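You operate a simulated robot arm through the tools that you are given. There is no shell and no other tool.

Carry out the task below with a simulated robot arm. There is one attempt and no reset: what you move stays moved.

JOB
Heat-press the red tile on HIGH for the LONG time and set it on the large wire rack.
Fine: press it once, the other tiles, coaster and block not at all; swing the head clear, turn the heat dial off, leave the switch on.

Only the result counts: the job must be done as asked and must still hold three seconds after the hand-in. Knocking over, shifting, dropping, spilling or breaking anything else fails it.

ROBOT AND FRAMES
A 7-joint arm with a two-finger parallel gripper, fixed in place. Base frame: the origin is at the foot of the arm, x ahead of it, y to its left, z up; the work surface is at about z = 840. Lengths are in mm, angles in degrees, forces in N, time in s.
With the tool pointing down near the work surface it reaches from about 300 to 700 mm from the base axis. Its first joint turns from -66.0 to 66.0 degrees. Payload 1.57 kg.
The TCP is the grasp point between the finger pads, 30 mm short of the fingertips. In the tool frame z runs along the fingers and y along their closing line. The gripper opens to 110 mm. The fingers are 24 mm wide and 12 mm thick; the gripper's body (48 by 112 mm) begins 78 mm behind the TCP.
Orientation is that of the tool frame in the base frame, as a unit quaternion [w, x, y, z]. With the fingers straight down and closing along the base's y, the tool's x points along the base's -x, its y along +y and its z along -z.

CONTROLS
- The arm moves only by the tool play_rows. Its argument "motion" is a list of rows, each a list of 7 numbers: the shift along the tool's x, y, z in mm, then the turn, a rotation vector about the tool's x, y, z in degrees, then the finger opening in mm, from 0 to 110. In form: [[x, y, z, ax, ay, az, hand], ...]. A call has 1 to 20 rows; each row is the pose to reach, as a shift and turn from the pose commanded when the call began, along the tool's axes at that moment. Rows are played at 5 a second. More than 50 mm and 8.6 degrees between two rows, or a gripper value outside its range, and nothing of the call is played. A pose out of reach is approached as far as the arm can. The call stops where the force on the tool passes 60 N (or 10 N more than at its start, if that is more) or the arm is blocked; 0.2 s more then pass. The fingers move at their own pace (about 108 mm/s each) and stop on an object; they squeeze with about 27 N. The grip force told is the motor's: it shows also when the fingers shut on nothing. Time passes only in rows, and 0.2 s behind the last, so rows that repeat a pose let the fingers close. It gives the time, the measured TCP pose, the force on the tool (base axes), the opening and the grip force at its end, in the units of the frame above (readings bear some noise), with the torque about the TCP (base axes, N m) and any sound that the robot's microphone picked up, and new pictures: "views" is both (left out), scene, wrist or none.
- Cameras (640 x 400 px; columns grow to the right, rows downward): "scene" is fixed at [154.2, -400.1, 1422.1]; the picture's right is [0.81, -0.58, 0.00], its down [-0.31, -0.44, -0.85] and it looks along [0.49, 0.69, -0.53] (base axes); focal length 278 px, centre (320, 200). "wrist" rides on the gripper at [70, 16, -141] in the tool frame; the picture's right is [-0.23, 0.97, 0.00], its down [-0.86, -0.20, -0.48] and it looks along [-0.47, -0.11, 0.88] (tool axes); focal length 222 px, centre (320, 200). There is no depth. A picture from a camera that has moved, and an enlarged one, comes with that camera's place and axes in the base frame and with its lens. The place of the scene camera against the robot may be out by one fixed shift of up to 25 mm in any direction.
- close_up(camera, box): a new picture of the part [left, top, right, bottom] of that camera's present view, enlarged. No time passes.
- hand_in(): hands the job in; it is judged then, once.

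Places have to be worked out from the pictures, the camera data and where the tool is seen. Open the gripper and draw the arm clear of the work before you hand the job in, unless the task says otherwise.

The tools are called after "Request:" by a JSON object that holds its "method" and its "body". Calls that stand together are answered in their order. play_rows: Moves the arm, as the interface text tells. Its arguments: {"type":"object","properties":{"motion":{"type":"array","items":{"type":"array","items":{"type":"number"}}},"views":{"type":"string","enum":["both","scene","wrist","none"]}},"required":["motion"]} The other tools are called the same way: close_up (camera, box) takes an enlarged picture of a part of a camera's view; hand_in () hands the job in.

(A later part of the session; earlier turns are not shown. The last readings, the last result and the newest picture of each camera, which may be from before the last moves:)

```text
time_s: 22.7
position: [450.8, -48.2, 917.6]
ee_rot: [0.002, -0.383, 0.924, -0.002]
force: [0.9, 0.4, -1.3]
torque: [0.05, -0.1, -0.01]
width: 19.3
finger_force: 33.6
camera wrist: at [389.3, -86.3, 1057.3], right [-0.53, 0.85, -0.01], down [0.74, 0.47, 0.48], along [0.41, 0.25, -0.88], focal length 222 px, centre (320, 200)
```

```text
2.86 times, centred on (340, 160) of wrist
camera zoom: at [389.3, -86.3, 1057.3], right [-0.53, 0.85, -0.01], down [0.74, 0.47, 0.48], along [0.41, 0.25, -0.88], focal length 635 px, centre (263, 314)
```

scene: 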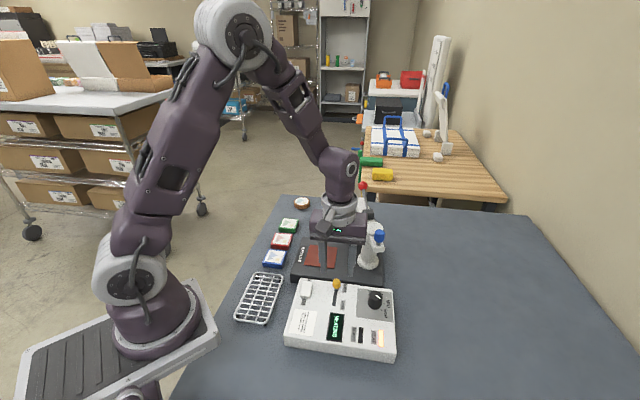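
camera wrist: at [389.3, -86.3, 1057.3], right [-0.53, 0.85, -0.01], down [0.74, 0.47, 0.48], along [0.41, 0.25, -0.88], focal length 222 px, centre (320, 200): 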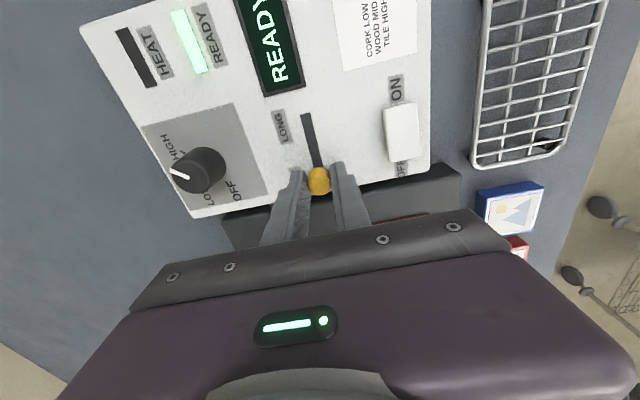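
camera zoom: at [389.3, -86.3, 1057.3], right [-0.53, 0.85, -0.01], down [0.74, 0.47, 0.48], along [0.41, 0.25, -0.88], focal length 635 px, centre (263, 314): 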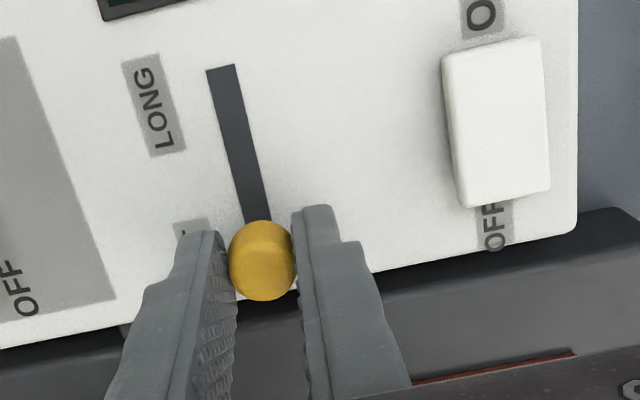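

READY is lit, and the slider knob is held (19.3 mm). I'll drag it toward LONG in small steps.

Request:
{"method": "play_rows", "body": {"motion": [[7, 0, 0, 0, 0, 0, 10], [14, 0, 0, 0, 0, 0, 10], [21, 0, 0, 0, 0, 0, 10], [28, 0, 0, 0, 0, 0, 10], [34, 0, 0, 0, 0, 0, 10], [38, 0, 0, 0, 0, 0, 10], [38, 0, 0, 0, 0, 0, 10]], "views": "wrist"}}

Request:
{"method": "close_up", "body": {"camera": "wrist", "box": [240, 90, 440, 230]}}

Request:
{"method": "close_up", "body": {"camera": "scene", "box": [280, 260, 410, 370]}}

```text
time_s: 24.3
position: [423.5, -75.7, 915.6]
ee_rot: [0.0, -0.383, 0.924, -0.003]
force: [-2.7, -0.3, -27.4]
torque: [0.16, -0.13, -0.03]
width: 19.3
finger_force: 33.0
camera wrist: at [361.8, -114.2, 1057.5], right [-0.53, 0.85, 0.0], down [0.74, 0.46, 0.48], along [0.41, 0.25, -0.88], focal length 222 px, centre (320, 200)
```

wrist: 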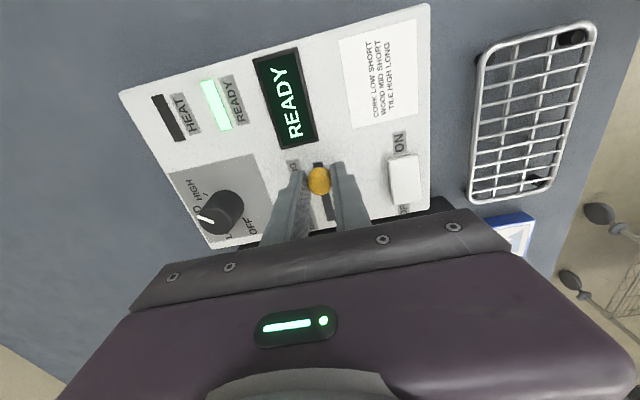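

```text
2.86 times, centred on (340, 160) of wrist
camera zoom: at [361.8, -114.2, 1057.5], right [-0.53, 0.85, 0.0], down [0.74, 0.46, 0.48], along [0.41, 0.25, -0.88], focal length 635 px, centre (263, 314)
```

zoom: 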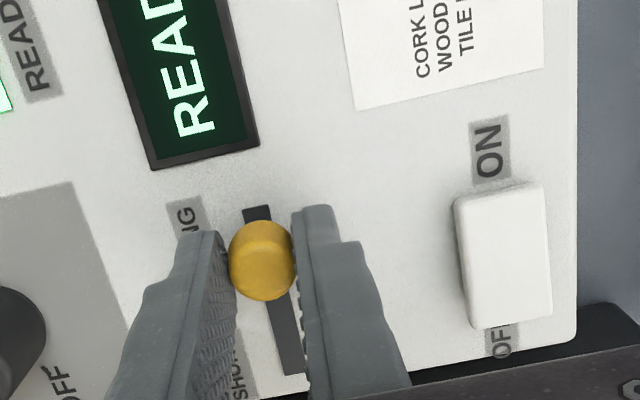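

```text
3.64 times, centred on (345, 315) of scene
camera zoom: at [154.4, -400.2, 1422.0], right [0.81, -0.58, 0.0], down [-0.31, -0.43, -0.85], along [0.49, 0.69, -0.53], focal length 1009 px, centre (229, -218)
```

zoom: 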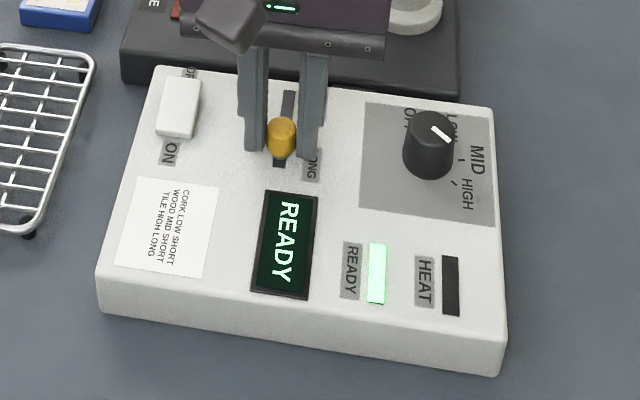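

The slot spans about 60 mm and the knob started about 9.5 mm from its end, so the full travel is about 41 mm. I'll nudge another 3 mm, then release and lift to check.

Request:
{"method": "play_rows", "body": {"motion": [[1.5, 0, 0, 0, 0, 0, 10], [3, 0, 0, 0, 0, 0, 10], [3, 0, 0, 0, 0, 0, 10]], "views": "none"}}

```text
time_s: 25.1
position: [423.1, -76.1, 917.7]
ee_rot: [0.003, -0.383, 0.924, -0.003]
force: [5.5, 16.4, -29.1]
torque: [0.5, -0.22, -0.03]
width: 19.5
finger_force: 33.5
```

The slider no longer advances and the force is rising, so it has reached the LONG stop. I'll release and lift.

Request:
{"method": "play_rows", "body": {"motion": [[-3, 0, 0, 0, 0, 0, 10], [-3, 0, 0, 0, 0, 0, 40], [-3, 0, 0, 0, 0, 0, 40], [-3, 0, -15, 0, 0, 0, 44], [-3, 0, -45, 0, 0, 0, 44], [-3, 0, -80, 0, 0, 0, 60], [-3, 0, -80, 0, 0, 0, 60]], "views": "wrist"}}

Request:
{"method": "close_up", "body": {"camera": "wrist", "box": [140, 20, 440, 220]}}

Request:
{"method": "close_up", "body": {"camera": "scene", "box": [280, 260, 410, 370]}}

```text
time_s: 26.7
position: [422.5, -75.3, 997.5]
ee_rot: [0.002, -0.383, 0.924, -0.002]
force: [-0.9, 0.4, -0.1]
torque: [0.01, 0.0, 0.0]
width: 59.7
finger_force: 0.0
camera wrist: at [361.2, -113.7, 1137.9], right [-0.53, 0.85, -0.01], down [0.74, 0.47, 0.48], along [0.41, 0.25, -0.88], focal length 222 px, centre (320, 200)
```

wrist: 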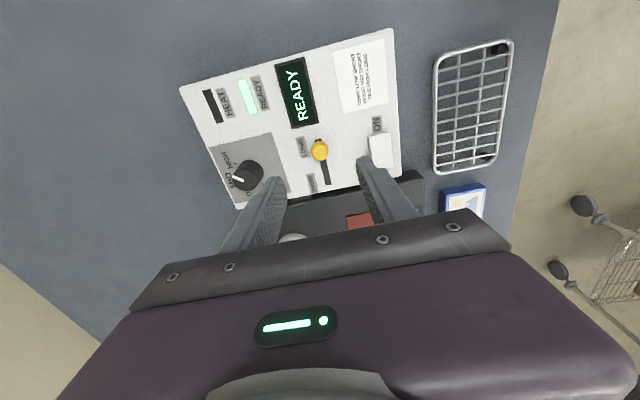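

```text
2.00 times, centred on (290, 120) of wrist
camera zoom: at [361.2, -113.7, 1137.9], right [-0.53, 0.85, -0.01], down [0.74, 0.47, 0.48], along [0.41, 0.25, -0.88], focal length 444 px, centre (380, 360)
```

zoom: 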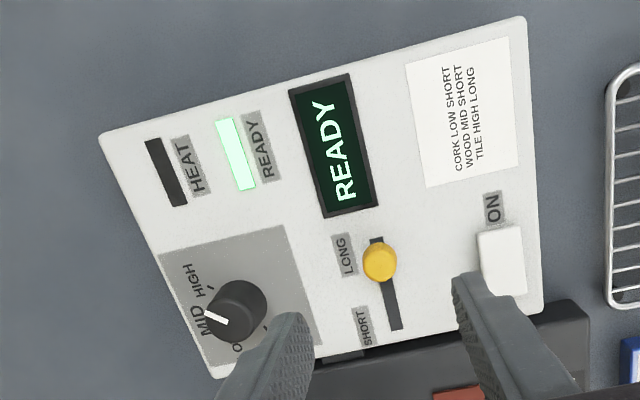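

```text
3.64 times, centred on (345, 315) of scene
camera zoom: at [154.2, -400.1, 1422.1], right [0.81, -0.58, 0.0], down [-0.31, -0.44, -0.85], along [0.49, 0.69, -0.53], focal length 1009 px, centre (229, -218)
```

zoom: 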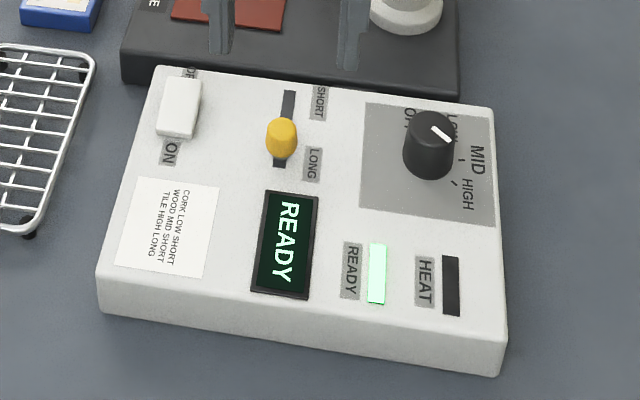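

Settings are done: READY, HIGH, LONG, switch on. The red tile is estimated at about (441, 207) with sides along 45°, so I keep this yaw and move over it for a precise look.

Request:
{"method": "play_rows", "body": {"motion": [[-26, 23, 0, 0, 0, 0, 80], [-53, 47, 0, 0, 0, 0, 80], [-80, 70, 0, 0, 0, 0, 80], [-106, 94, 0, 0, 0, 0, 80], [-133, 117, 0, 0, 0, 0, 80], [-159, 140, 0, 0, 0, 0, 80], [-185, 164, 0, 0, 0, 0, 80], [-211, 187, 0, 0, 0, 0, 80], [-211, 187, 0, 0, 0, 0, 80]], "views": "both"}}

Request:
{"method": "close_up", "body": {"camera": "wrist", "box": [240, 60, 440, 200]}}

```text
time_s: 28.7
position: [440.9, 206.8, 995.8]
ee_rot: [0.002, -0.383, 0.924, -0.003]
force: [0.2, -0.3, 0.1]
torque: [-0.01, 0.0, 0.05]
width: 80.2
finger_force: 0.0
camera wrist: at [378.8, 167.4, 1137.0], right [-0.53, 0.85, -0.01], down [0.74, 0.47, 0.48], along [0.41, 0.25, -0.88], focal length 222 px, centre (320, 200)
```

scene: 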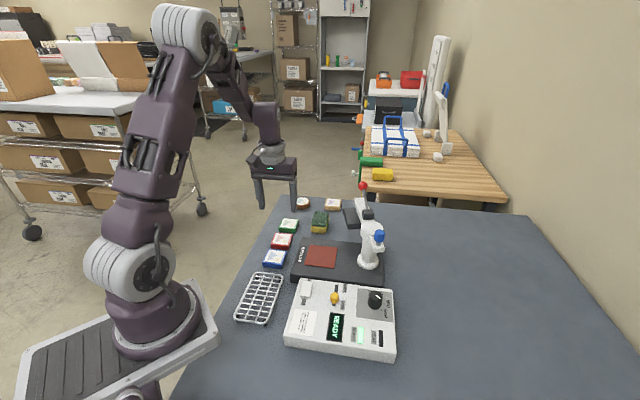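
wrist: 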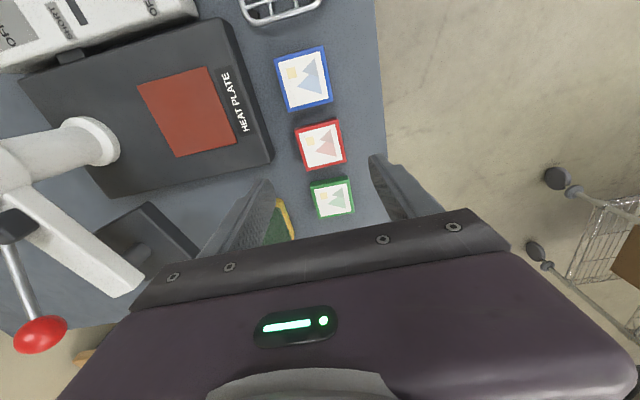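

```text
2.86 times, centred on (340, 130) of wrist
camera zoom: at [378.8, 167.4, 1137.0], right [-0.53, 0.85, -0.01], down [0.74, 0.47, 0.48], along [0.41, 0.25, -0.88], focal length 635 px, centre (263, 400)
```

zoom: 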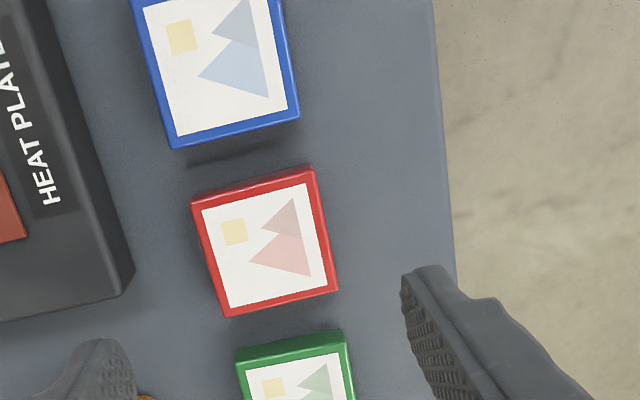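

The red tile's top centre is at about (442, 209), about 54 mm wide, with sides at 45/135°, matching the current grip axis. I'll descend around it with the fingers open 80 mm.

Request:
{"method": "play_rows", "body": {"motion": [[-2.3, 0.8, 35, 0, 0, 0, 80], [-2.3, 0.8, 70, 0, 0, 0, 80], [-2.3, 0.8, 95, 0, 0, 0, 80], [-2.3, 0.8, 110, 0, 0, 0, 80], [-2.3, 0.8, 117, 0, 0, 0, 80], [-2.3, 0.8, 117, 0, 0, 0, 80]], "views": "wrist"}}

Request:
{"method": "close_up", "body": {"camera": "wrist", "box": [220, 80, 440, 230]}}

```text
time_s: 30.1
position: [442.7, 206.9, 877.4]
ee_rot: [0.002, -0.383, 0.924, -0.003]
force: [-0.7, -0.5, -0.2]
torque: [0.02, 0.0, 0.0]
width: 79.7
finger_force: 0.1
camera wrist: at [380.2, 169.8, 1018.8], right [-0.53, 0.85, -0.01], down [0.74, 0.47, 0.48], along [0.41, 0.25, -0.88], focal length 222 px, centre (320, 200)
```

wrist: 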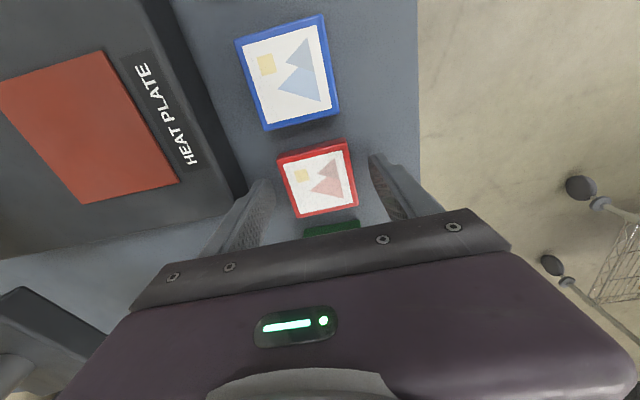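

```text
2.67 times, centred on (330, 155) of wrist
camera zoom: at [380.2, 169.8, 1018.8], right [-0.53, 0.85, -0.01], down [0.74, 0.47, 0.48], along [0.41, 0.25, -0.88], focal length 592 px, centre (293, 320)
```

zoom: 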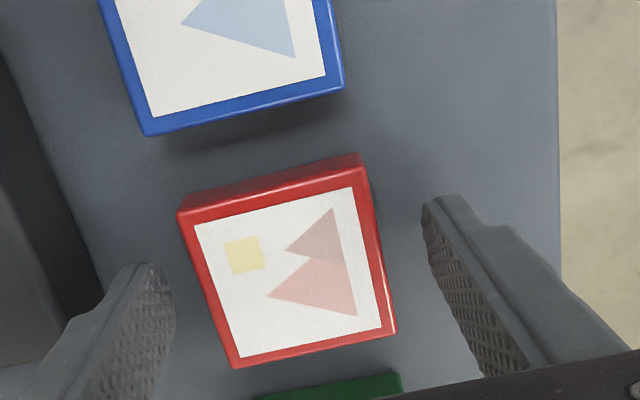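

The tile sits centred between the fingers to within a millimetre. I'll close and lift it a little.

Request:
{"method": "play_rows", "body": {"motion": [[0, 0, 0, 0, 0, 0, 60], [0, 0, 0, 0, 0, 0, 35], [0, 0, 0, 0, 0, 0, 35], [0, 0, -10, 0, 0, 0, 35], [0, 0, -40, 0, 0, 0, 35], [0, 0, -75, 0, 0, 0, 35], [0, 0, -75, 0, 0, 0, 35]], "views": "both"}}

Request:
{"method": "close_up", "body": {"camera": "wrist", "box": [220, 80, 440, 230]}}

```text
time_s: 31.7
position: [440.6, 208.1, 954.2]
ee_rot: [0.002, -0.383, 0.924, -0.002]
force: [0.1, -0.2, -2.2]
torque: [0.02, 0.03, -0.02]
width: 55.8
finger_force: 26.8
camera wrist: at [378.9, 169.8, 1094.5], right [-0.53, 0.85, -0.01], down [0.74, 0.47, 0.48], along [0.41, 0.25, -0.88], focal length 222 px, centre (320, 200)
```

scene: 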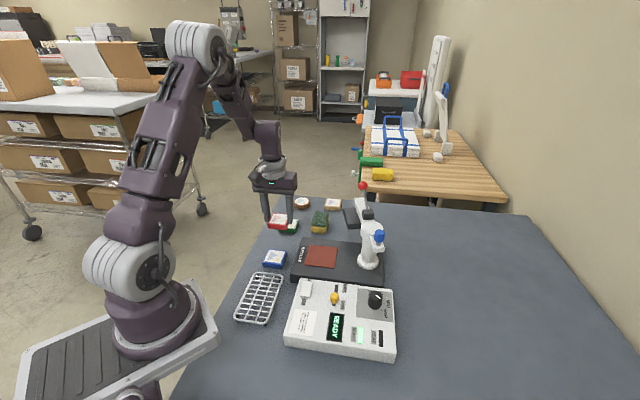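
wrist: 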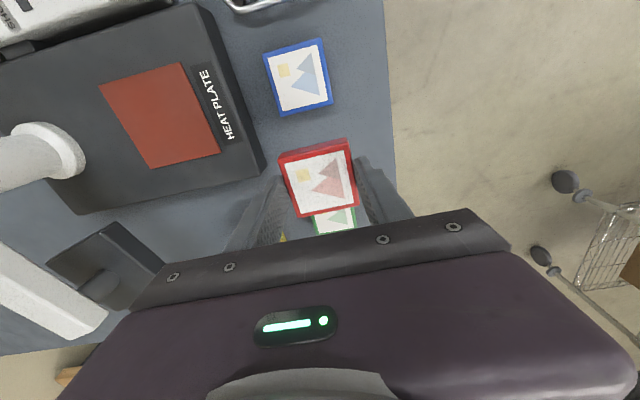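

```text
2.67 times, centred on (330, 155) of wrist
camera zoom: at [378.9, 169.8, 1094.5], right [-0.53, 0.85, -0.01], down [0.74, 0.47, 0.48], along [0.41, 0.25, -0.88], focal length 592 px, centre (293, 320)
```

zoom: 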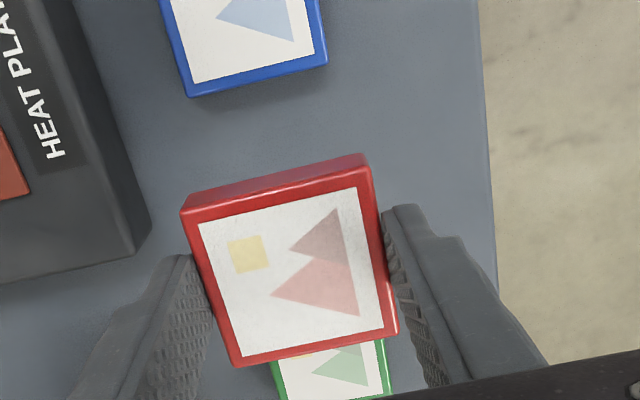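

The tile is held (55.8 mm) and lifted free. The pad centre triangulates to about (484.5, 64.5, 877), so I'll carry it across and stop just above the pad.

Request:
{"method": "play_rows", "body": {"motion": [[14, -27, 0, 0, 0, 0, 35], [28, -53, 0, 0, 0, 0, 35], [42, -80, 0, 0, 0, 0, 35], [56, -106, 0, 0, 0, 0, 35], [70.5, -132.6, 0, 0, 0, 0, 35], [70.5, -132.6, 15, 0, 0, 0, 35], [70.5, -132.6, 28, 0, 0, 0, 35], [70.5, -132.6, 28, 0, 0, 0, 35]], "views": "both"}}

Request:
{"method": "close_up", "body": {"camera": "wrist", "box": [220, 80, 440, 230]}}

Request:
{"method": "close_up", "body": {"camera": "scene", "box": [280, 190, 410, 300]}}

```text
time_s: 33.5
position: [485.5, 65.1, 926.7]
ee_rot: [0.003, -0.383, 0.924, -0.004]
force: [1.1, -0.4, -2.0]
torque: [-0.02, -0.06, 0.01]
width: 55.5
finger_force: 27.0
camera wrist: at [424.2, 26.7, 1067.5], right [-0.53, 0.85, -0.01], down [0.74, 0.47, 0.48], along [0.41, 0.25, -0.88], focal length 222 px, centre (320, 200)
```

scene: 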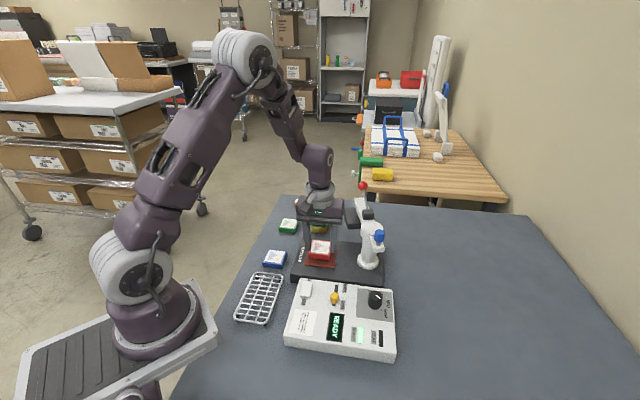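
wrist: 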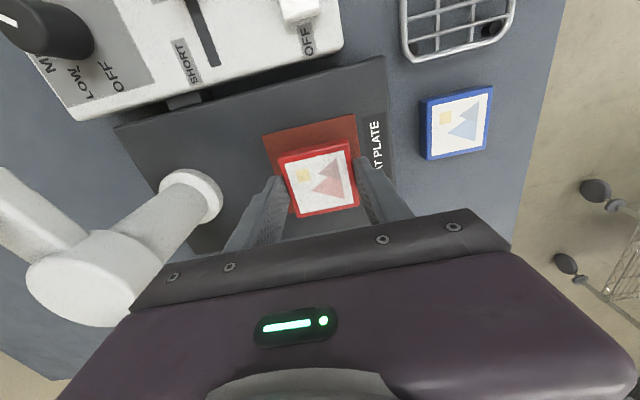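

```text
2.67 times, centred on (330, 155) of wrist
camera zoom: at [424.2, 26.7, 1067.5], right [-0.53, 0.85, -0.01], down [0.74, 0.47, 0.48], along [0.41, 0.25, -0.88], focal length 592 px, centre (293, 320)
```

zoom: 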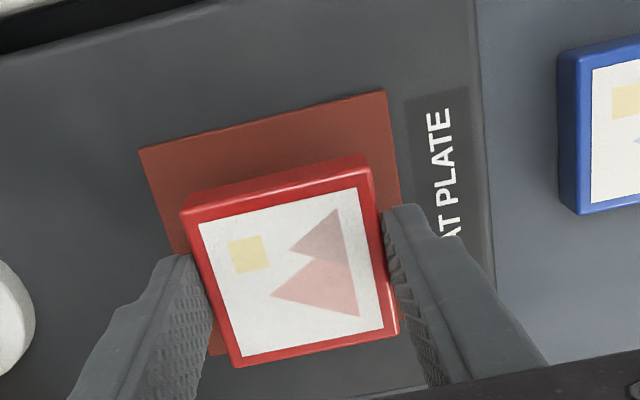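

```text
3.64 times, centred on (345, 245) of scene
camera zoom: at [154.2, -400.1, 1422.1], right [0.81, -0.58, 0.0], down [-0.31, -0.44, -0.85], along [0.49, 0.69, -0.53], focal length 1009 px, centre (229, 36)
```

zoom: 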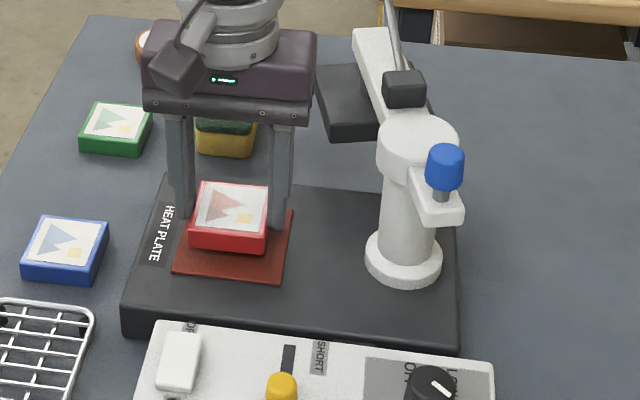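

The tile is aligned over the pad within about 1.5 mm, with roughly 12 mm left to go down. I'll lower it gently and check the force.

Request:
{"method": "play_rows", "body": {"motion": [[0.7, -1.4, 4, 0, 0, 0, 35], [0.7, -1.4, 8, 0, 0, 0, 35], [0.7, -1.4, 10, 0, 0, 0, 35], [0.7, -1.4, 11, 0, 0, 0, 35]], "views": "none"}}

```text
time_s: 34.5
position: [486.6, 63.6, 916.8]
ee_rot: [0.003, -0.383, 0.924, -0.003]
force: [-2.6, -1.6, 15.6]
torque: [0.11, 0.43, 0.04]
width: 55.3
finger_force: 27.7
```

Contact at 15.6 N means the tile is on the pad. I'll release and lift away.

Request:
{"method": "play_rows", "body": {"motion": [[0, 0, -0.5, 0, 0, 0, 35], [0, 0, -0.5, 0, 0, 0, 66], [0, 0, -0.5, 0, 0, 0, 78], [0, 0, -0.5, 0, 0, 0, 78], [0, 0, -20, 0, 0, 0, 78], [0, 0, -55, 0, 0, 0, 78], [0, 0, -95, 0, 0, 0, 78], [0, 0, -95, 0, 0, 0, 78]], "views": "both"}}

Request:
{"method": "close_up", "body": {"camera": "scene", "box": [280, 190, 410, 300]}}

Request:
{"method": "close_up", "body": {"camera": "wrist", "box": [160, 60, 440, 240]}}

```text
time_s: 36.3
position: [486.9, 63.2, 1012.0]
ee_rot: [0.003, -0.383, 0.924, -0.003]
force: [1.0, -0.3, -0.2]
torque: [-0.01, -0.03, 0.0]
width: 78.0
finger_force: 0.1
camera wrist: at [424.7, 24.9, 1151.8], right [-0.53, 0.85, -0.01], down [0.74, 0.47, 0.48], along [0.41, 0.25, -0.88], focal length 222 px, centre (320, 200)
```

scene: 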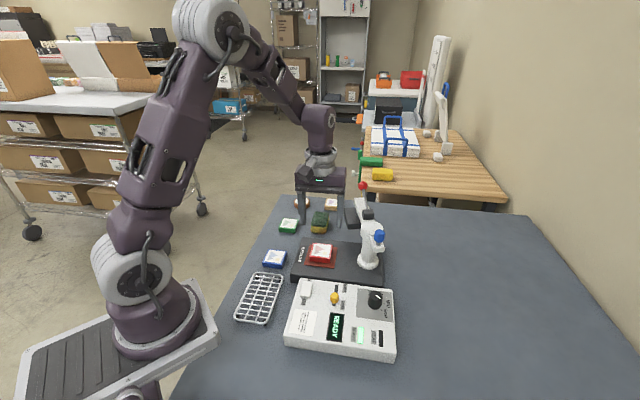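
wrist: 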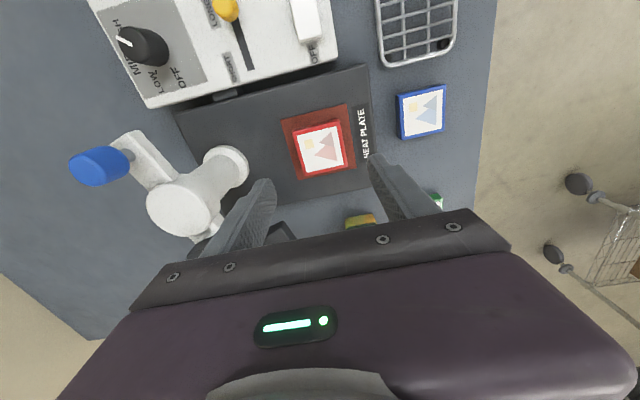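

```text
3.64 times, centred on (345, 245) of scene
camera zoom: at [154.2, -400.1, 1422.1], right [0.81, -0.58, 0.0], down [-0.31, -0.44, -0.85], along [0.49, 0.69, -0.53], focal length 1009 px, centre (229, 36)
```

zoom: 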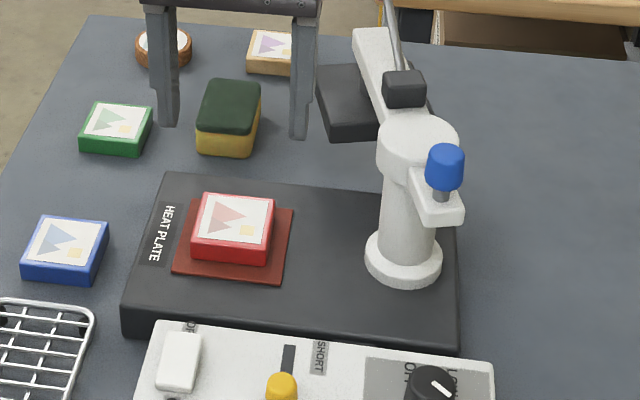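

```text
2.22 times, centred on (300, 150) of wrist
camera zoom: at [424.7, 24.9, 1151.8], right [-0.53, 0.85, -0.01], down [0.74, 0.47, 0.48], along [0.41, 0.25, -0.88], focal length 494 px, centre (364, 311)
```

zoom: 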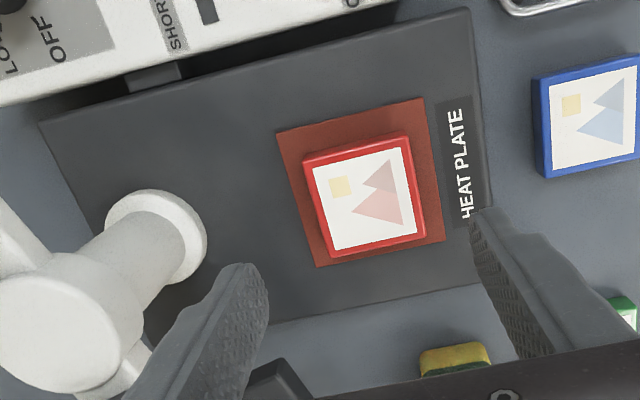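

The tile is sitting squarely on the pad. The blue knob triangulates to (545, -74, 1010) and the post axis to about (571, -24), so the head must swing about 70° counter-clockwise. I'll close the fingers to a 14 mm notch and go to the near side of the blue knob to push it around.

Request:
{"method": "play_rows", "body": {"motion": [[0, 0, -20, 0, 0, 0, 14], [0, 0, -25, 0, 0, 0, 14], [8, -12, -25, 0, 0, 8, 14], [16, -25, -25, 0, 0, 16, 14], [24, -37, -25, 0, 0, 24, 14], [32, -50, -25, 0, 0, 32, 14], [40, -63, -25, 0, 0, 40, 14], [48, -76, -25, 0, 0, 48, 14], [56, -90, -25, 0, 0, 56, 14], [66.2, -104.9, -25, 0, 0, 64, 14], [66.2, -104.9, -18, 0, 0, 72, 14], [66.2, -104.9, -10, 0, 0, 72, 14], [66.2, -104.9, -10, 0, 0, 72, 14]], "views": "both"}}

Request:
{"method": "close_up", "body": {"camera": "wrist", "box": [240, 60, 480, 220]}}

Request:
{"method": "close_up", "body": {"camera": "scene", "box": [320, 170, 420, 300]}}

```text
time_s: 39.1
position: [512.7, -57.2, 1021.3]
ee_rot: [0.004, 0.233, 0.973, 0.0]
force: [0.2, -0.7, -0.1]
torque: [-0.01, 0.02, 0.02]
width: 14.0
finger_force: 0.0
camera wrist: at [457.7, -11.7, 1161.4], right [0.65, 0.76, 0.0], down [0.67, -0.56, 0.48], along [0.37, -0.31, -0.87], focal length 222 px, centre (320, 200)
```

scene: 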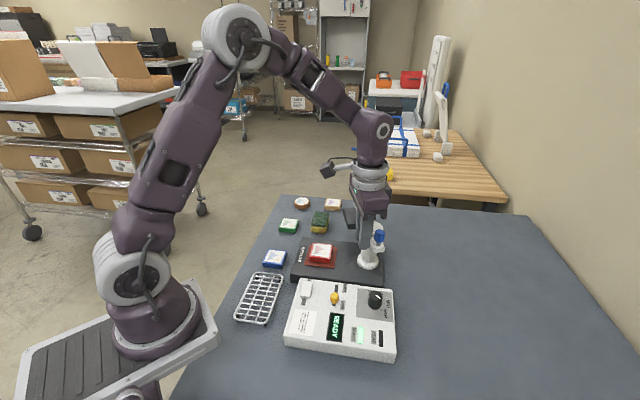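
wrist: 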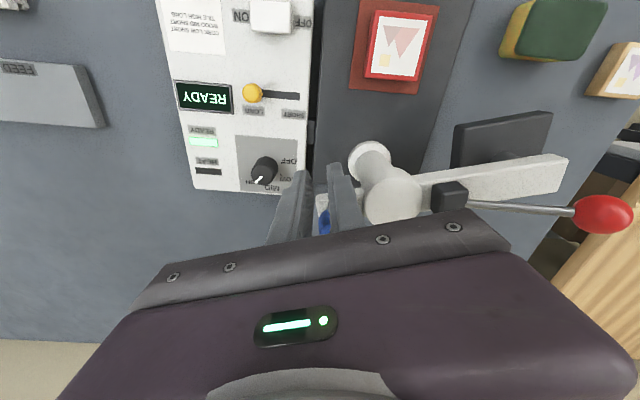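

```text
2.50 times, centred on (360, 140) of wrist
camera zoom: at [457.7, -11.7, 1161.4], right [0.65, 0.76, 0.0], down [0.67, -0.56, 0.48], along [0.37, -0.31, -0.87], focal length 555 px, centre (220, 350)
```

zoom: 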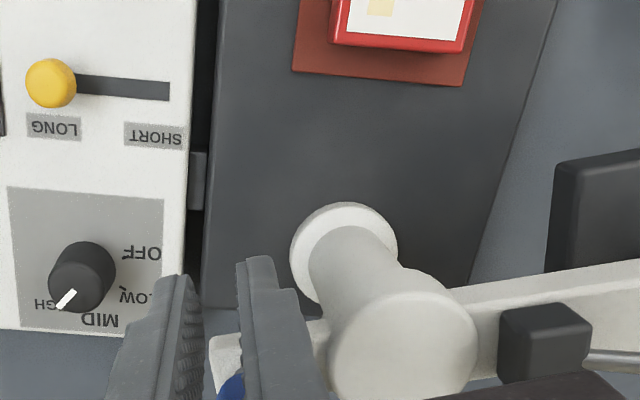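

```text
3.08 times, centred on (370, 235) of scene
camera zoom: at [154.2, -400.1, 1422.1], right [0.81, -0.58, 0.0], down [-0.31, -0.44, -0.85], along [0.49, 0.69, -0.53], focal length 854 px, centre (166, 92)
```

zoom: 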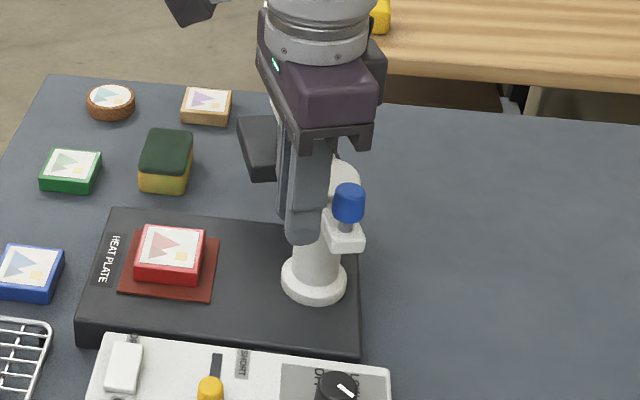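

The fingers are right behind the blue knob on its tangent line (post axis refined to about (572, -24.5)). I'll start pushing along the arc for the first ~20° and check it moves properly.

Request:
{"method": "play_rows", "body": {"motion": [[-7, 0.3, 0, 0, 0, 0, 14], [-14.2, 0.6, 0, 0, 0, 0, 14], [-18, -0.7, 0, 0, 0, -3, 14], [-21.4, -1.9, 0, 0, 0, -6, 14], [-25, -2.7, 0, 0, 0, -10, 14], [-28.6, -3.4, 0, 0, 0, -13, 14], [-32.2, -3.8, 0, 0, 0, -16.5, 14], [-35.8, -4.1, 0, 0, 0, -20, 14]], "views": "both"}}

Request:
{"method": "close_up", "body": {"camera": "scene", "box": [320, 170, 420, 300]}}

```text
time_s: 40.9
position: [543.5, -77.9, 1021.6]
ee_rot: [0.004, 0.059, 0.998, -0.002]
force: [-0.2, 0.5, 0.2]
torque: [0.02, 0.03, -0.02]
width: 14.4
finger_force: 0.1
camera wrist: at [475.2, -53.4, 1161.8], right [0.34, 0.94, 0.0], down [0.82, -0.3, 0.48], along [0.46, -0.17, -0.87], focal length 222 px, centre (320, 200)
```

scene: 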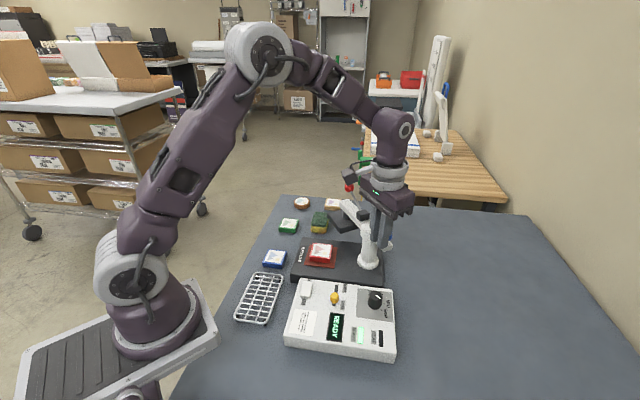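
wrist: 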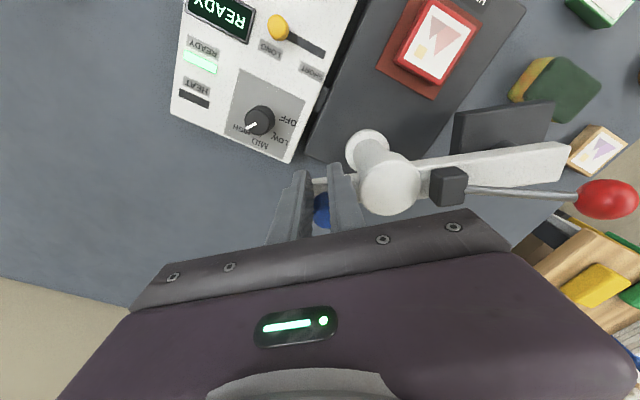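

```text
3.08 times, centred on (370, 235) of scene
camera zoom: at [154.2, -400.1, 1422.1], right [0.81, -0.58, 0.0], down [-0.31, -0.44, -0.85], along [0.49, 0.69, -0.53], focal length 854 px, centre (166, 92)
```

zoom: 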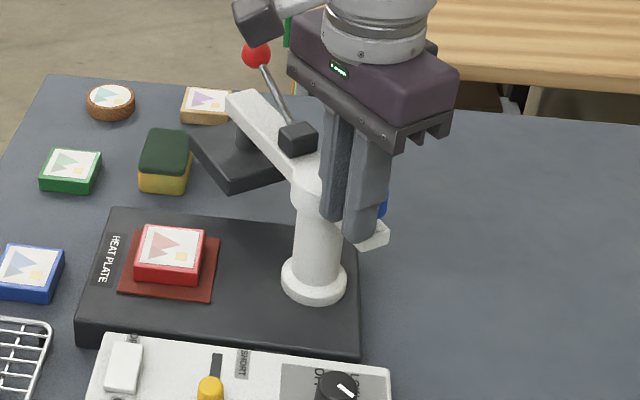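

The arm swings freely with almost no force. I'll continue the arc for another 42° and look again.

Request:
{"method": "play_rows", "body": {"motion": [[-3.5, -1.2, 0, 0, 0, -3.5, 14], [-7, -2.3, 0, 0, 0, -7, 14], [-10.6, -3.1, 0, 0, 0, -10.5, 14], [-14.3, -3.7, 0, 0, 0, -14, 14], [-18, -4.0, 0, 0, 0, -17.5, 14], [-21.6, -4.2, 0, 0, 0, -21, 14], [-25.2, -4.1, 0, 0, 0, -24.5, 14], [-28.9, -3.8, 0, 0, 0, -28, 14], [-32.5, -3.3, 0, 0, 0, -31.5, 14], [-36.2, -2.5, 0, 0, 0, -35, 14], [-39.8, -1.5, 0, 0, 0, -38.5, 14], [-43.2, -0.3, 0, 0, 0, -42, 14]], "views": "both"}}

Request:
{"method": "close_up", "body": {"camera": "scene", "box": [280, 180, 420, 300]}}

Request:
{"method": "close_up", "body": {"camera": "wrist", "box": [260, 0, 640, 220]}}

```text
time_s: 43.5
position: [585.5, -81.9, 1022.1]
ee_rot: [0.003, -0.302, 0.953, -0.002]
force: [-0.6, 0.1, 1.0]
torque: [-0.04, 0.01, 0.0]
width: 14.5
finger_force: 0.0
camera wrist: at [518.9, -110.2, 1162.4], right [-0.37, 0.93, -0.01], down [0.81, 0.33, 0.48], along [0.45, 0.18, -0.88], focal length 222 px, centre (320, 200)
```

scene: 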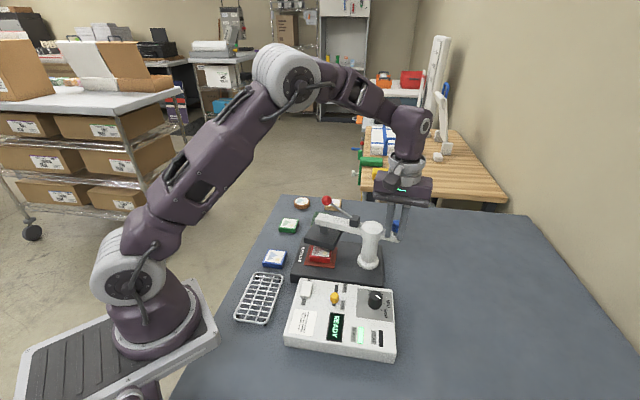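
wrist: 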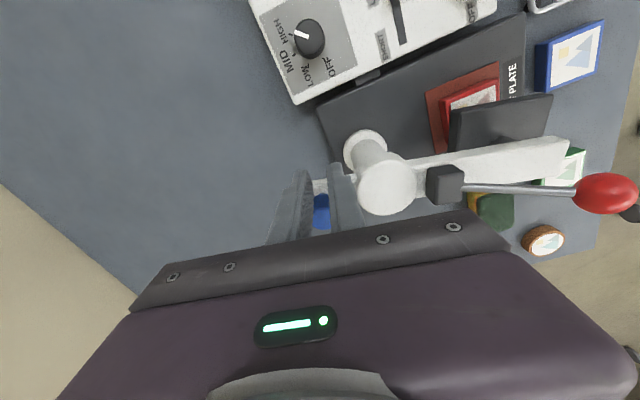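

```text
3.33 times, centred on (350, 240) of scene
camera zoom: at [154.2, -400.1, 1422.1], right [0.81, -0.58, 0.0], down [-0.31, -0.44, -0.85], along [0.49, 0.69, -0.53], focal length 925 px, centre (220, 67)
```

zoom: 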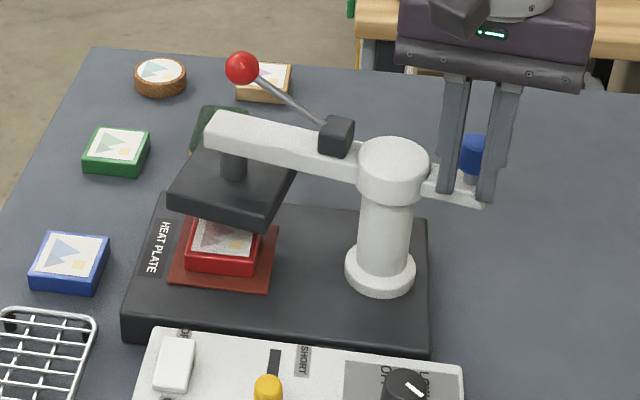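

```text
1.68 times, centred on (450, 110) of wrist
camera zoom: at [518.9, -110.2, 1162.4], right [-0.37, 0.93, -0.01], down [0.81, 0.33, 0.48], along [0.45, 0.18, -0.88], focal length 374 px, centre (101, 352)
```

zoom: 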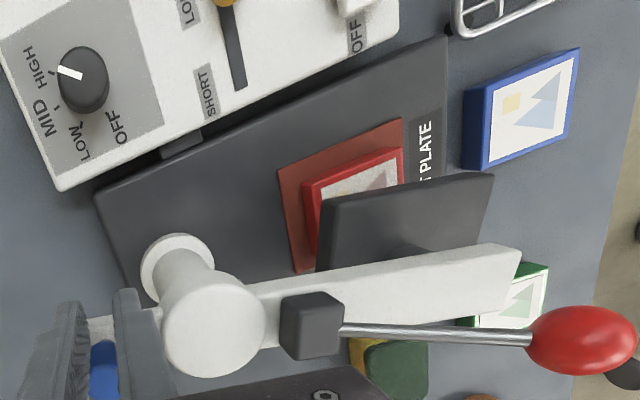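

The head is nearly over the tile (arm at about 125°, pad at about 134.5°). I'll push the last ~9° in small steps, watching the force for an end stop.

Request:
{"method": "play_rows", "body": {"motion": [[-1.5, -0.6, 0, 0, 0, -1.5, 14], [-2.9, -1.1, 0, 0, 0, -3, 14], [-4.4, -1.6, 0, 0, 0, -4.5, 14], [-5.9, -2.0, 0, 0, 0, -6, 14], [-7.5, -2.4, 0, 0, 0, -7.5, 14], [-9.0, -2.8, 0, 0, 0, -9, 14]], "views": "both"}}

Request:
{"method": "close_up", "body": {"camera": "scene", "box": [280, 180, 420, 300]}}

Request:
{"method": "close_up", "body": {"camera": "wrist", "box": [260, 0, 640, 220]}}

```text
time_s: 44.9
position: [595.2, -79.5, 1022.3]
ee_rot: [0.002, -0.375, 0.927, -0.003]
force: [-0.7, -0.3, 0.5]
torque: [-0.03, 0.02, 0.0]
width: 13.9
finger_force: 0.0
camera wrist: at [532.1, -117.3, 1162.7], right [-0.51, 0.86, -0.01], down [0.75, 0.45, 0.48], along [0.42, 0.24, -0.88], focal length 222 px, centre (320, 200)
```

scene: 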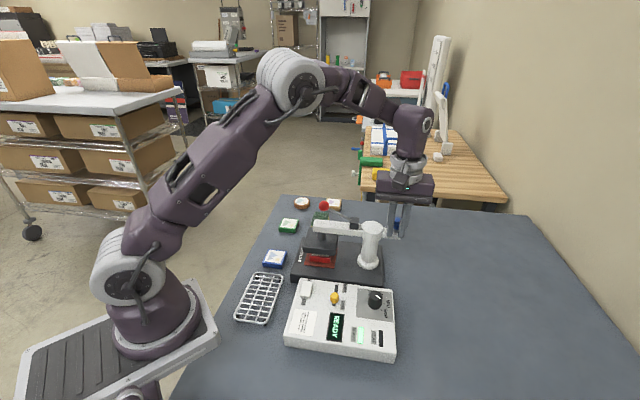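
wrist: 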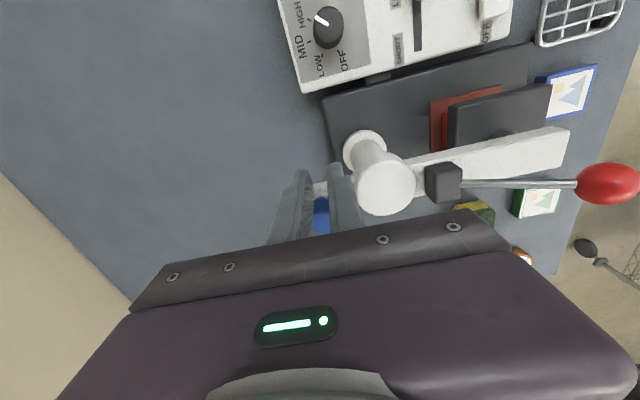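

```text
3.33 times, centred on (350, 240) of scene
camera zoom: at [154.2, -400.1, 1422.1], right [0.81, -0.58, 0.0], down [-0.31, -0.44, -0.85], along [0.49, 0.69, -0.53], focal length 925 px, centre (220, 67)
```

zoom: 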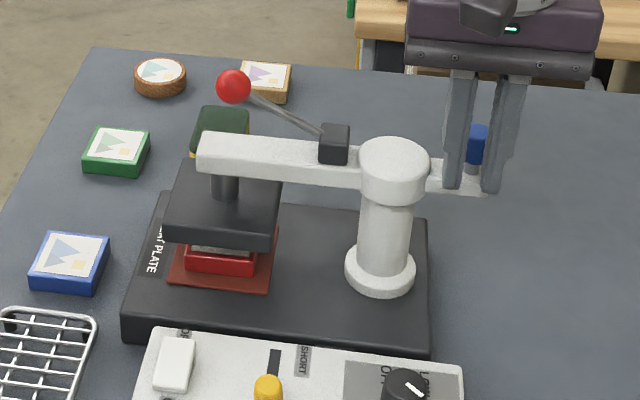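

```text
1.68 times, centred on (450, 110) of wrist
camera zoom: at [532.1, -117.3, 1162.7], right [-0.51, 0.86, -0.01], down [0.75, 0.45, 0.48], along [0.42, 0.24, -0.88], focal length 374 px, centre (101, 352)
```

zoom: 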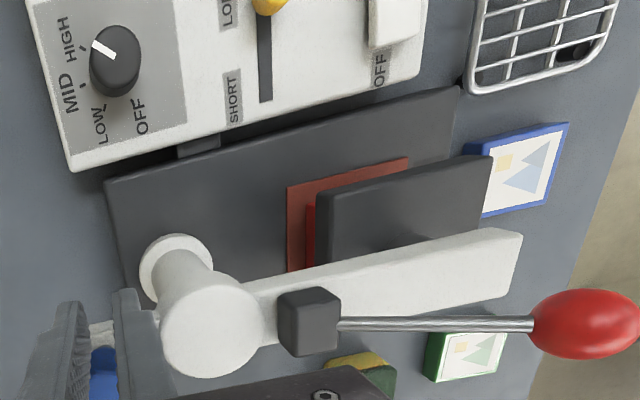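

The platen edge is now parallel with the pad edge and the head is over the tile, with no residual force. The red ball triangulates to about (491, 59, 1043). I'll back off the blue knob, rise, and go above the ball, turning the hand so the fingers straddle the lever.

Request:
{"method": "play_rows", "body": {"motion": [[8, 0, 0, 0, 0, 0, 14], [16, 0, -10, 0, 0, 0, 16], [16, 0, -50, 0, 0, 0, 16], [12, 10, -90, 0, 0, 7, 16], [8, 28, -105, 0, 0, 15, 16], [4, 46, -105, 0, 0, 23, 16], [0, 64, -105, 0, 0, 31, 16], [-4, 82, -105, 0, 0, 39, 16], [-8, 100, -105, 0, 0, 47, 16], [-12, 118, -105, 0, 0, 55, 16], [-16, 136, -105, 0, 0, 63, 16], [-18, 148, -105, 0, 0, 71, 16], [-20, 160, -105, 0, 0, 79, 16], [-21.3, 172, -105, 0, 0, 87, 16], [-21.3, 172, -100, 0, 0, 90, 16], [-21.3, 172, -100, 0, 0, 90, 16]], "views": "both"}}

Request:
{"method": "close_up", "body": {"camera": "wrist", "box": [220, 60, 440, 220]}}

Request:
{"method": "close_up", "body": {"camera": "scene", "box": [280, 150, 420, 300]}}

```text
time_s: 48.3
position: [489.5, 59.1, 1120.8]
ee_rot: [0.004, 0.391, 0.92, -0.001]
force: [-0.4, 0.1, 0.3]
torque: [0.0, 0.01, 0.04]
width: 15.9
finger_force: 0.0
camera wrist: at [452.3, 119.5, 1261.1], right [0.86, 0.51, 0.0], down [0.45, -0.75, 0.48], along [0.25, -0.41, -0.88], focal length 222 px, centre (320, 200)
```

scene: 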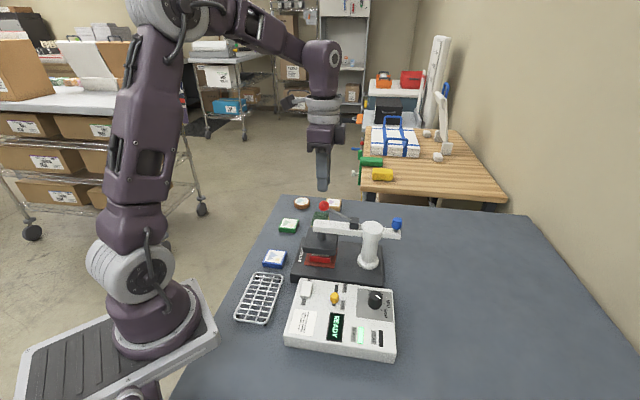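
wrist: 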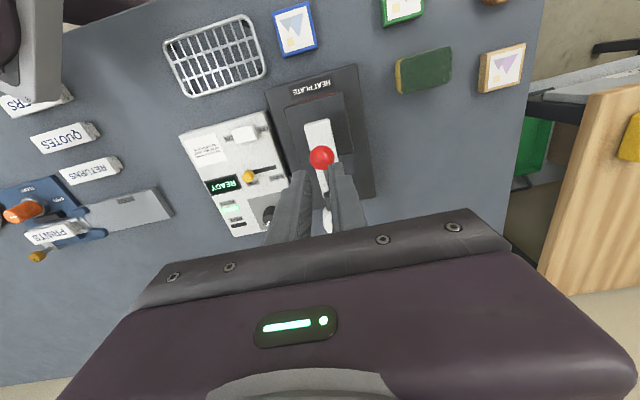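

```text
2.50 times, centred on (330, 140) of wrist
camera zoom: at [452.3, 119.5, 1261.1], right [0.86, 0.51, 0.0], down [0.45, -0.75, 0.48], along [0.25, -0.41, -0.88], focal length 555 px, centre (295, 350)
```

zoom: 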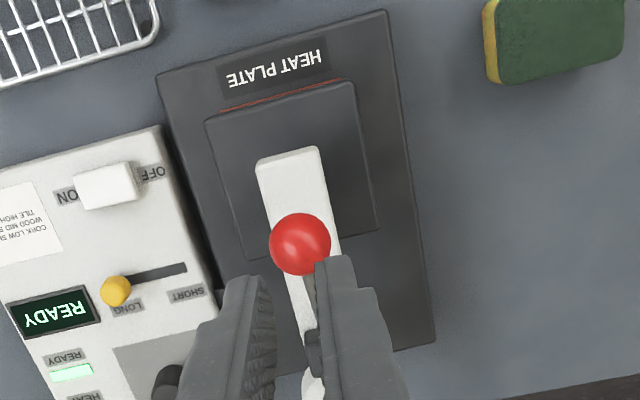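

```text
2.67 times, centred on (350, 225) of scene
camera zoom: at [154.2, -400.1, 1422.1], right [0.81, -0.58, 0.0], down [-0.31, -0.44, -0.85], along [0.49, 0.69, -0.53], focal length 740 px, centre (240, 133)
```

zoom: 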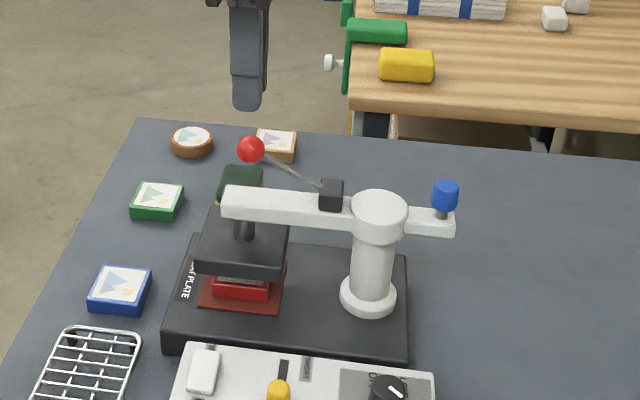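

The hand is aligned with the lever, and the ball sits at about (490, 61, 1042) with a radius of 12.5 mm. I'll move down to just above the ball so it nests in the finger notch.

Request:
{"method": "play_rows", "body": {"motion": [[1, 1.7, 12, 0, 0, 0, 16], [1, 1.7, 24, 0, 0, 0, 16], [1, 1.7, 34, 0, 0, 0, 16], [1, 1.7, 34, 0, 0, 0, 16]], "views": "both"}}

Request:
{"method": "close_up", "body": {"camera": "wrist", "box": [220, 60, 440, 220]}}

Request:
{"method": "close_up", "body": {"camera": "scene", "box": [280, 150, 420, 300]}}

```text
time_s: 49.3
position: [491.8, 60.6, 1087.7]
ee_rot: [0.004, 0.39, 0.921, -0.001]
force: [0.3, 0.4, -1.0]
torque: [0.01, -0.01, -0.01]
width: 15.8
finger_force: 0.1
camera wrist: at [452.8, 121.2, 1227.0], right [0.86, 0.51, 0.0], down [0.45, -0.75, 0.48], along [0.25, -0.41, -0.88], focal length 222 px, centre (320, 200)
```

scene: 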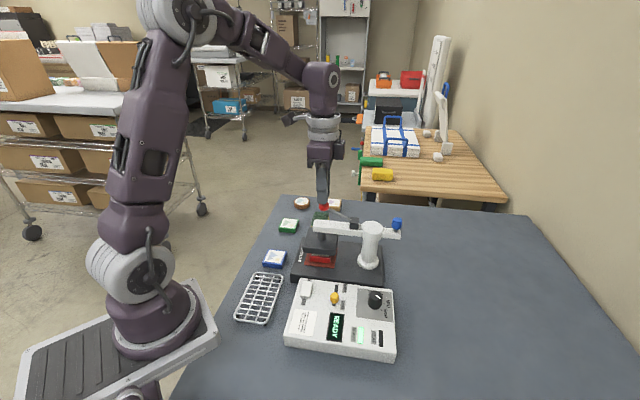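
wrist: 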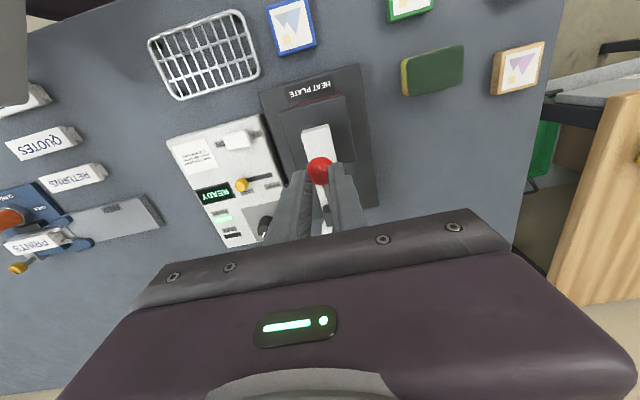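

```text
2.50 times, centred on (330, 140) of wrist
camera zoom: at [452.8, 121.2, 1227.0], right [0.86, 0.51, 0.0], down [0.45, -0.75, 0.48], along [0.25, -0.41, -0.88], focal length 555 px, centre (295, 350)
```

zoom: 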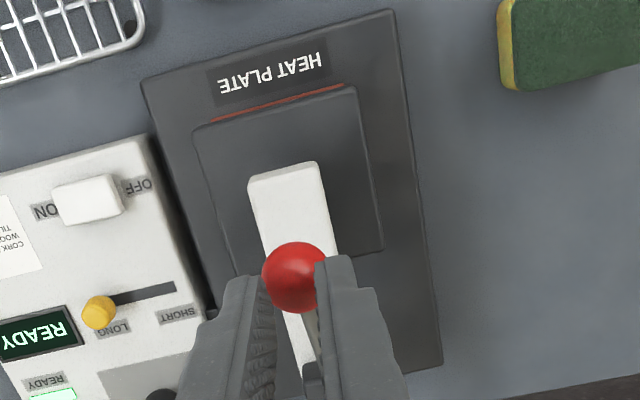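

```text
2.67 times, centred on (350, 225) of scene
camera zoom: at [154.2, -400.1, 1422.1], right [0.81, -0.58, 0.0], down [-0.31, -0.44, -0.85], along [0.49, 0.69, -0.53], focal length 740 px, centre (240, 133)
```

zoom: 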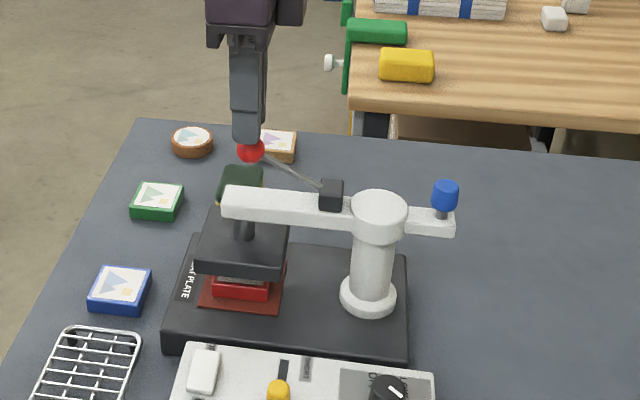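

The ball is centred under the finger notch with a few mm gap. Now I make the single press stroke: down along the lever's arc, stopping on force.

Request:
{"method": "play_rows", "body": {"motion": [[1, 0, 6, 0, 0, 0, 16], [3.5, 0, 12, 0, 0, 0, 16], [6, 0, 18, 0, 0, 0, 16], [8, 0, 24, 0, 0, 0, 16], [9.5, 0, 30, 0, 0, 0, 16], [10.5, 0, 36, 0, 0, 0, 16]], "views": "both"}}

Request:
{"method": "close_up", "body": {"camera": "scene", "box": [270, 150, 410, 370]}}

```text
time_s: 50.7
position: [484.0, 67.2, 1050.8]
ee_rot: [0.003, 0.391, 0.92, -0.001]
force: [0.3, -0.1, -0.2]
torque: [0.01, 0.01, 0.01]
width: 15.9
finger_force: 0.2
camera wrist: at [445.9, 128.6, 1190.8], right [0.86, 0.51, 0.0], down [0.45, -0.75, 0.48], along [0.25, -0.41, -0.88], focal length 222 px, centre (320, 200)
```

scene: 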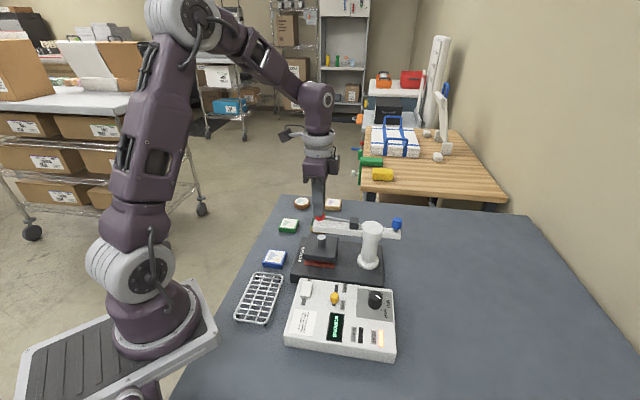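
wrist: 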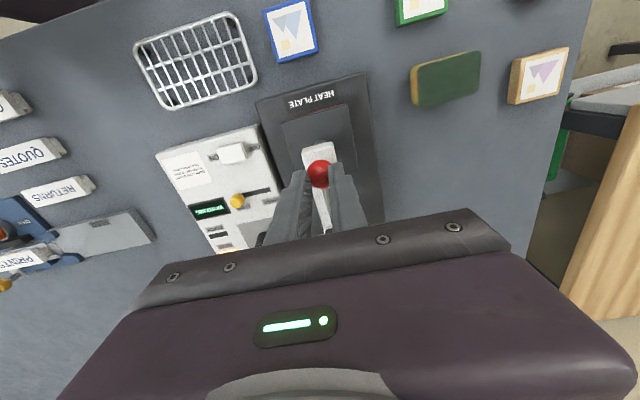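

```text
1.82 times, centred on (340, 260) of scene
camera zoom: at [154.2, -400.1, 1422.1], right [0.81, -0.58, 0.0], down [-0.31, -0.44, -0.85], along [0.49, 0.69, -0.53], focal length 505 px, centre (284, 91)
```

zoom: 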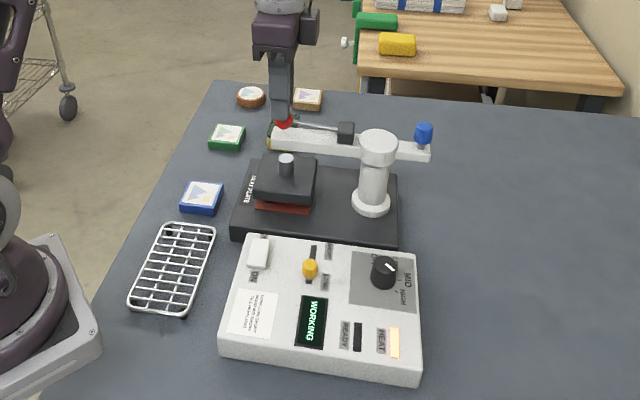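

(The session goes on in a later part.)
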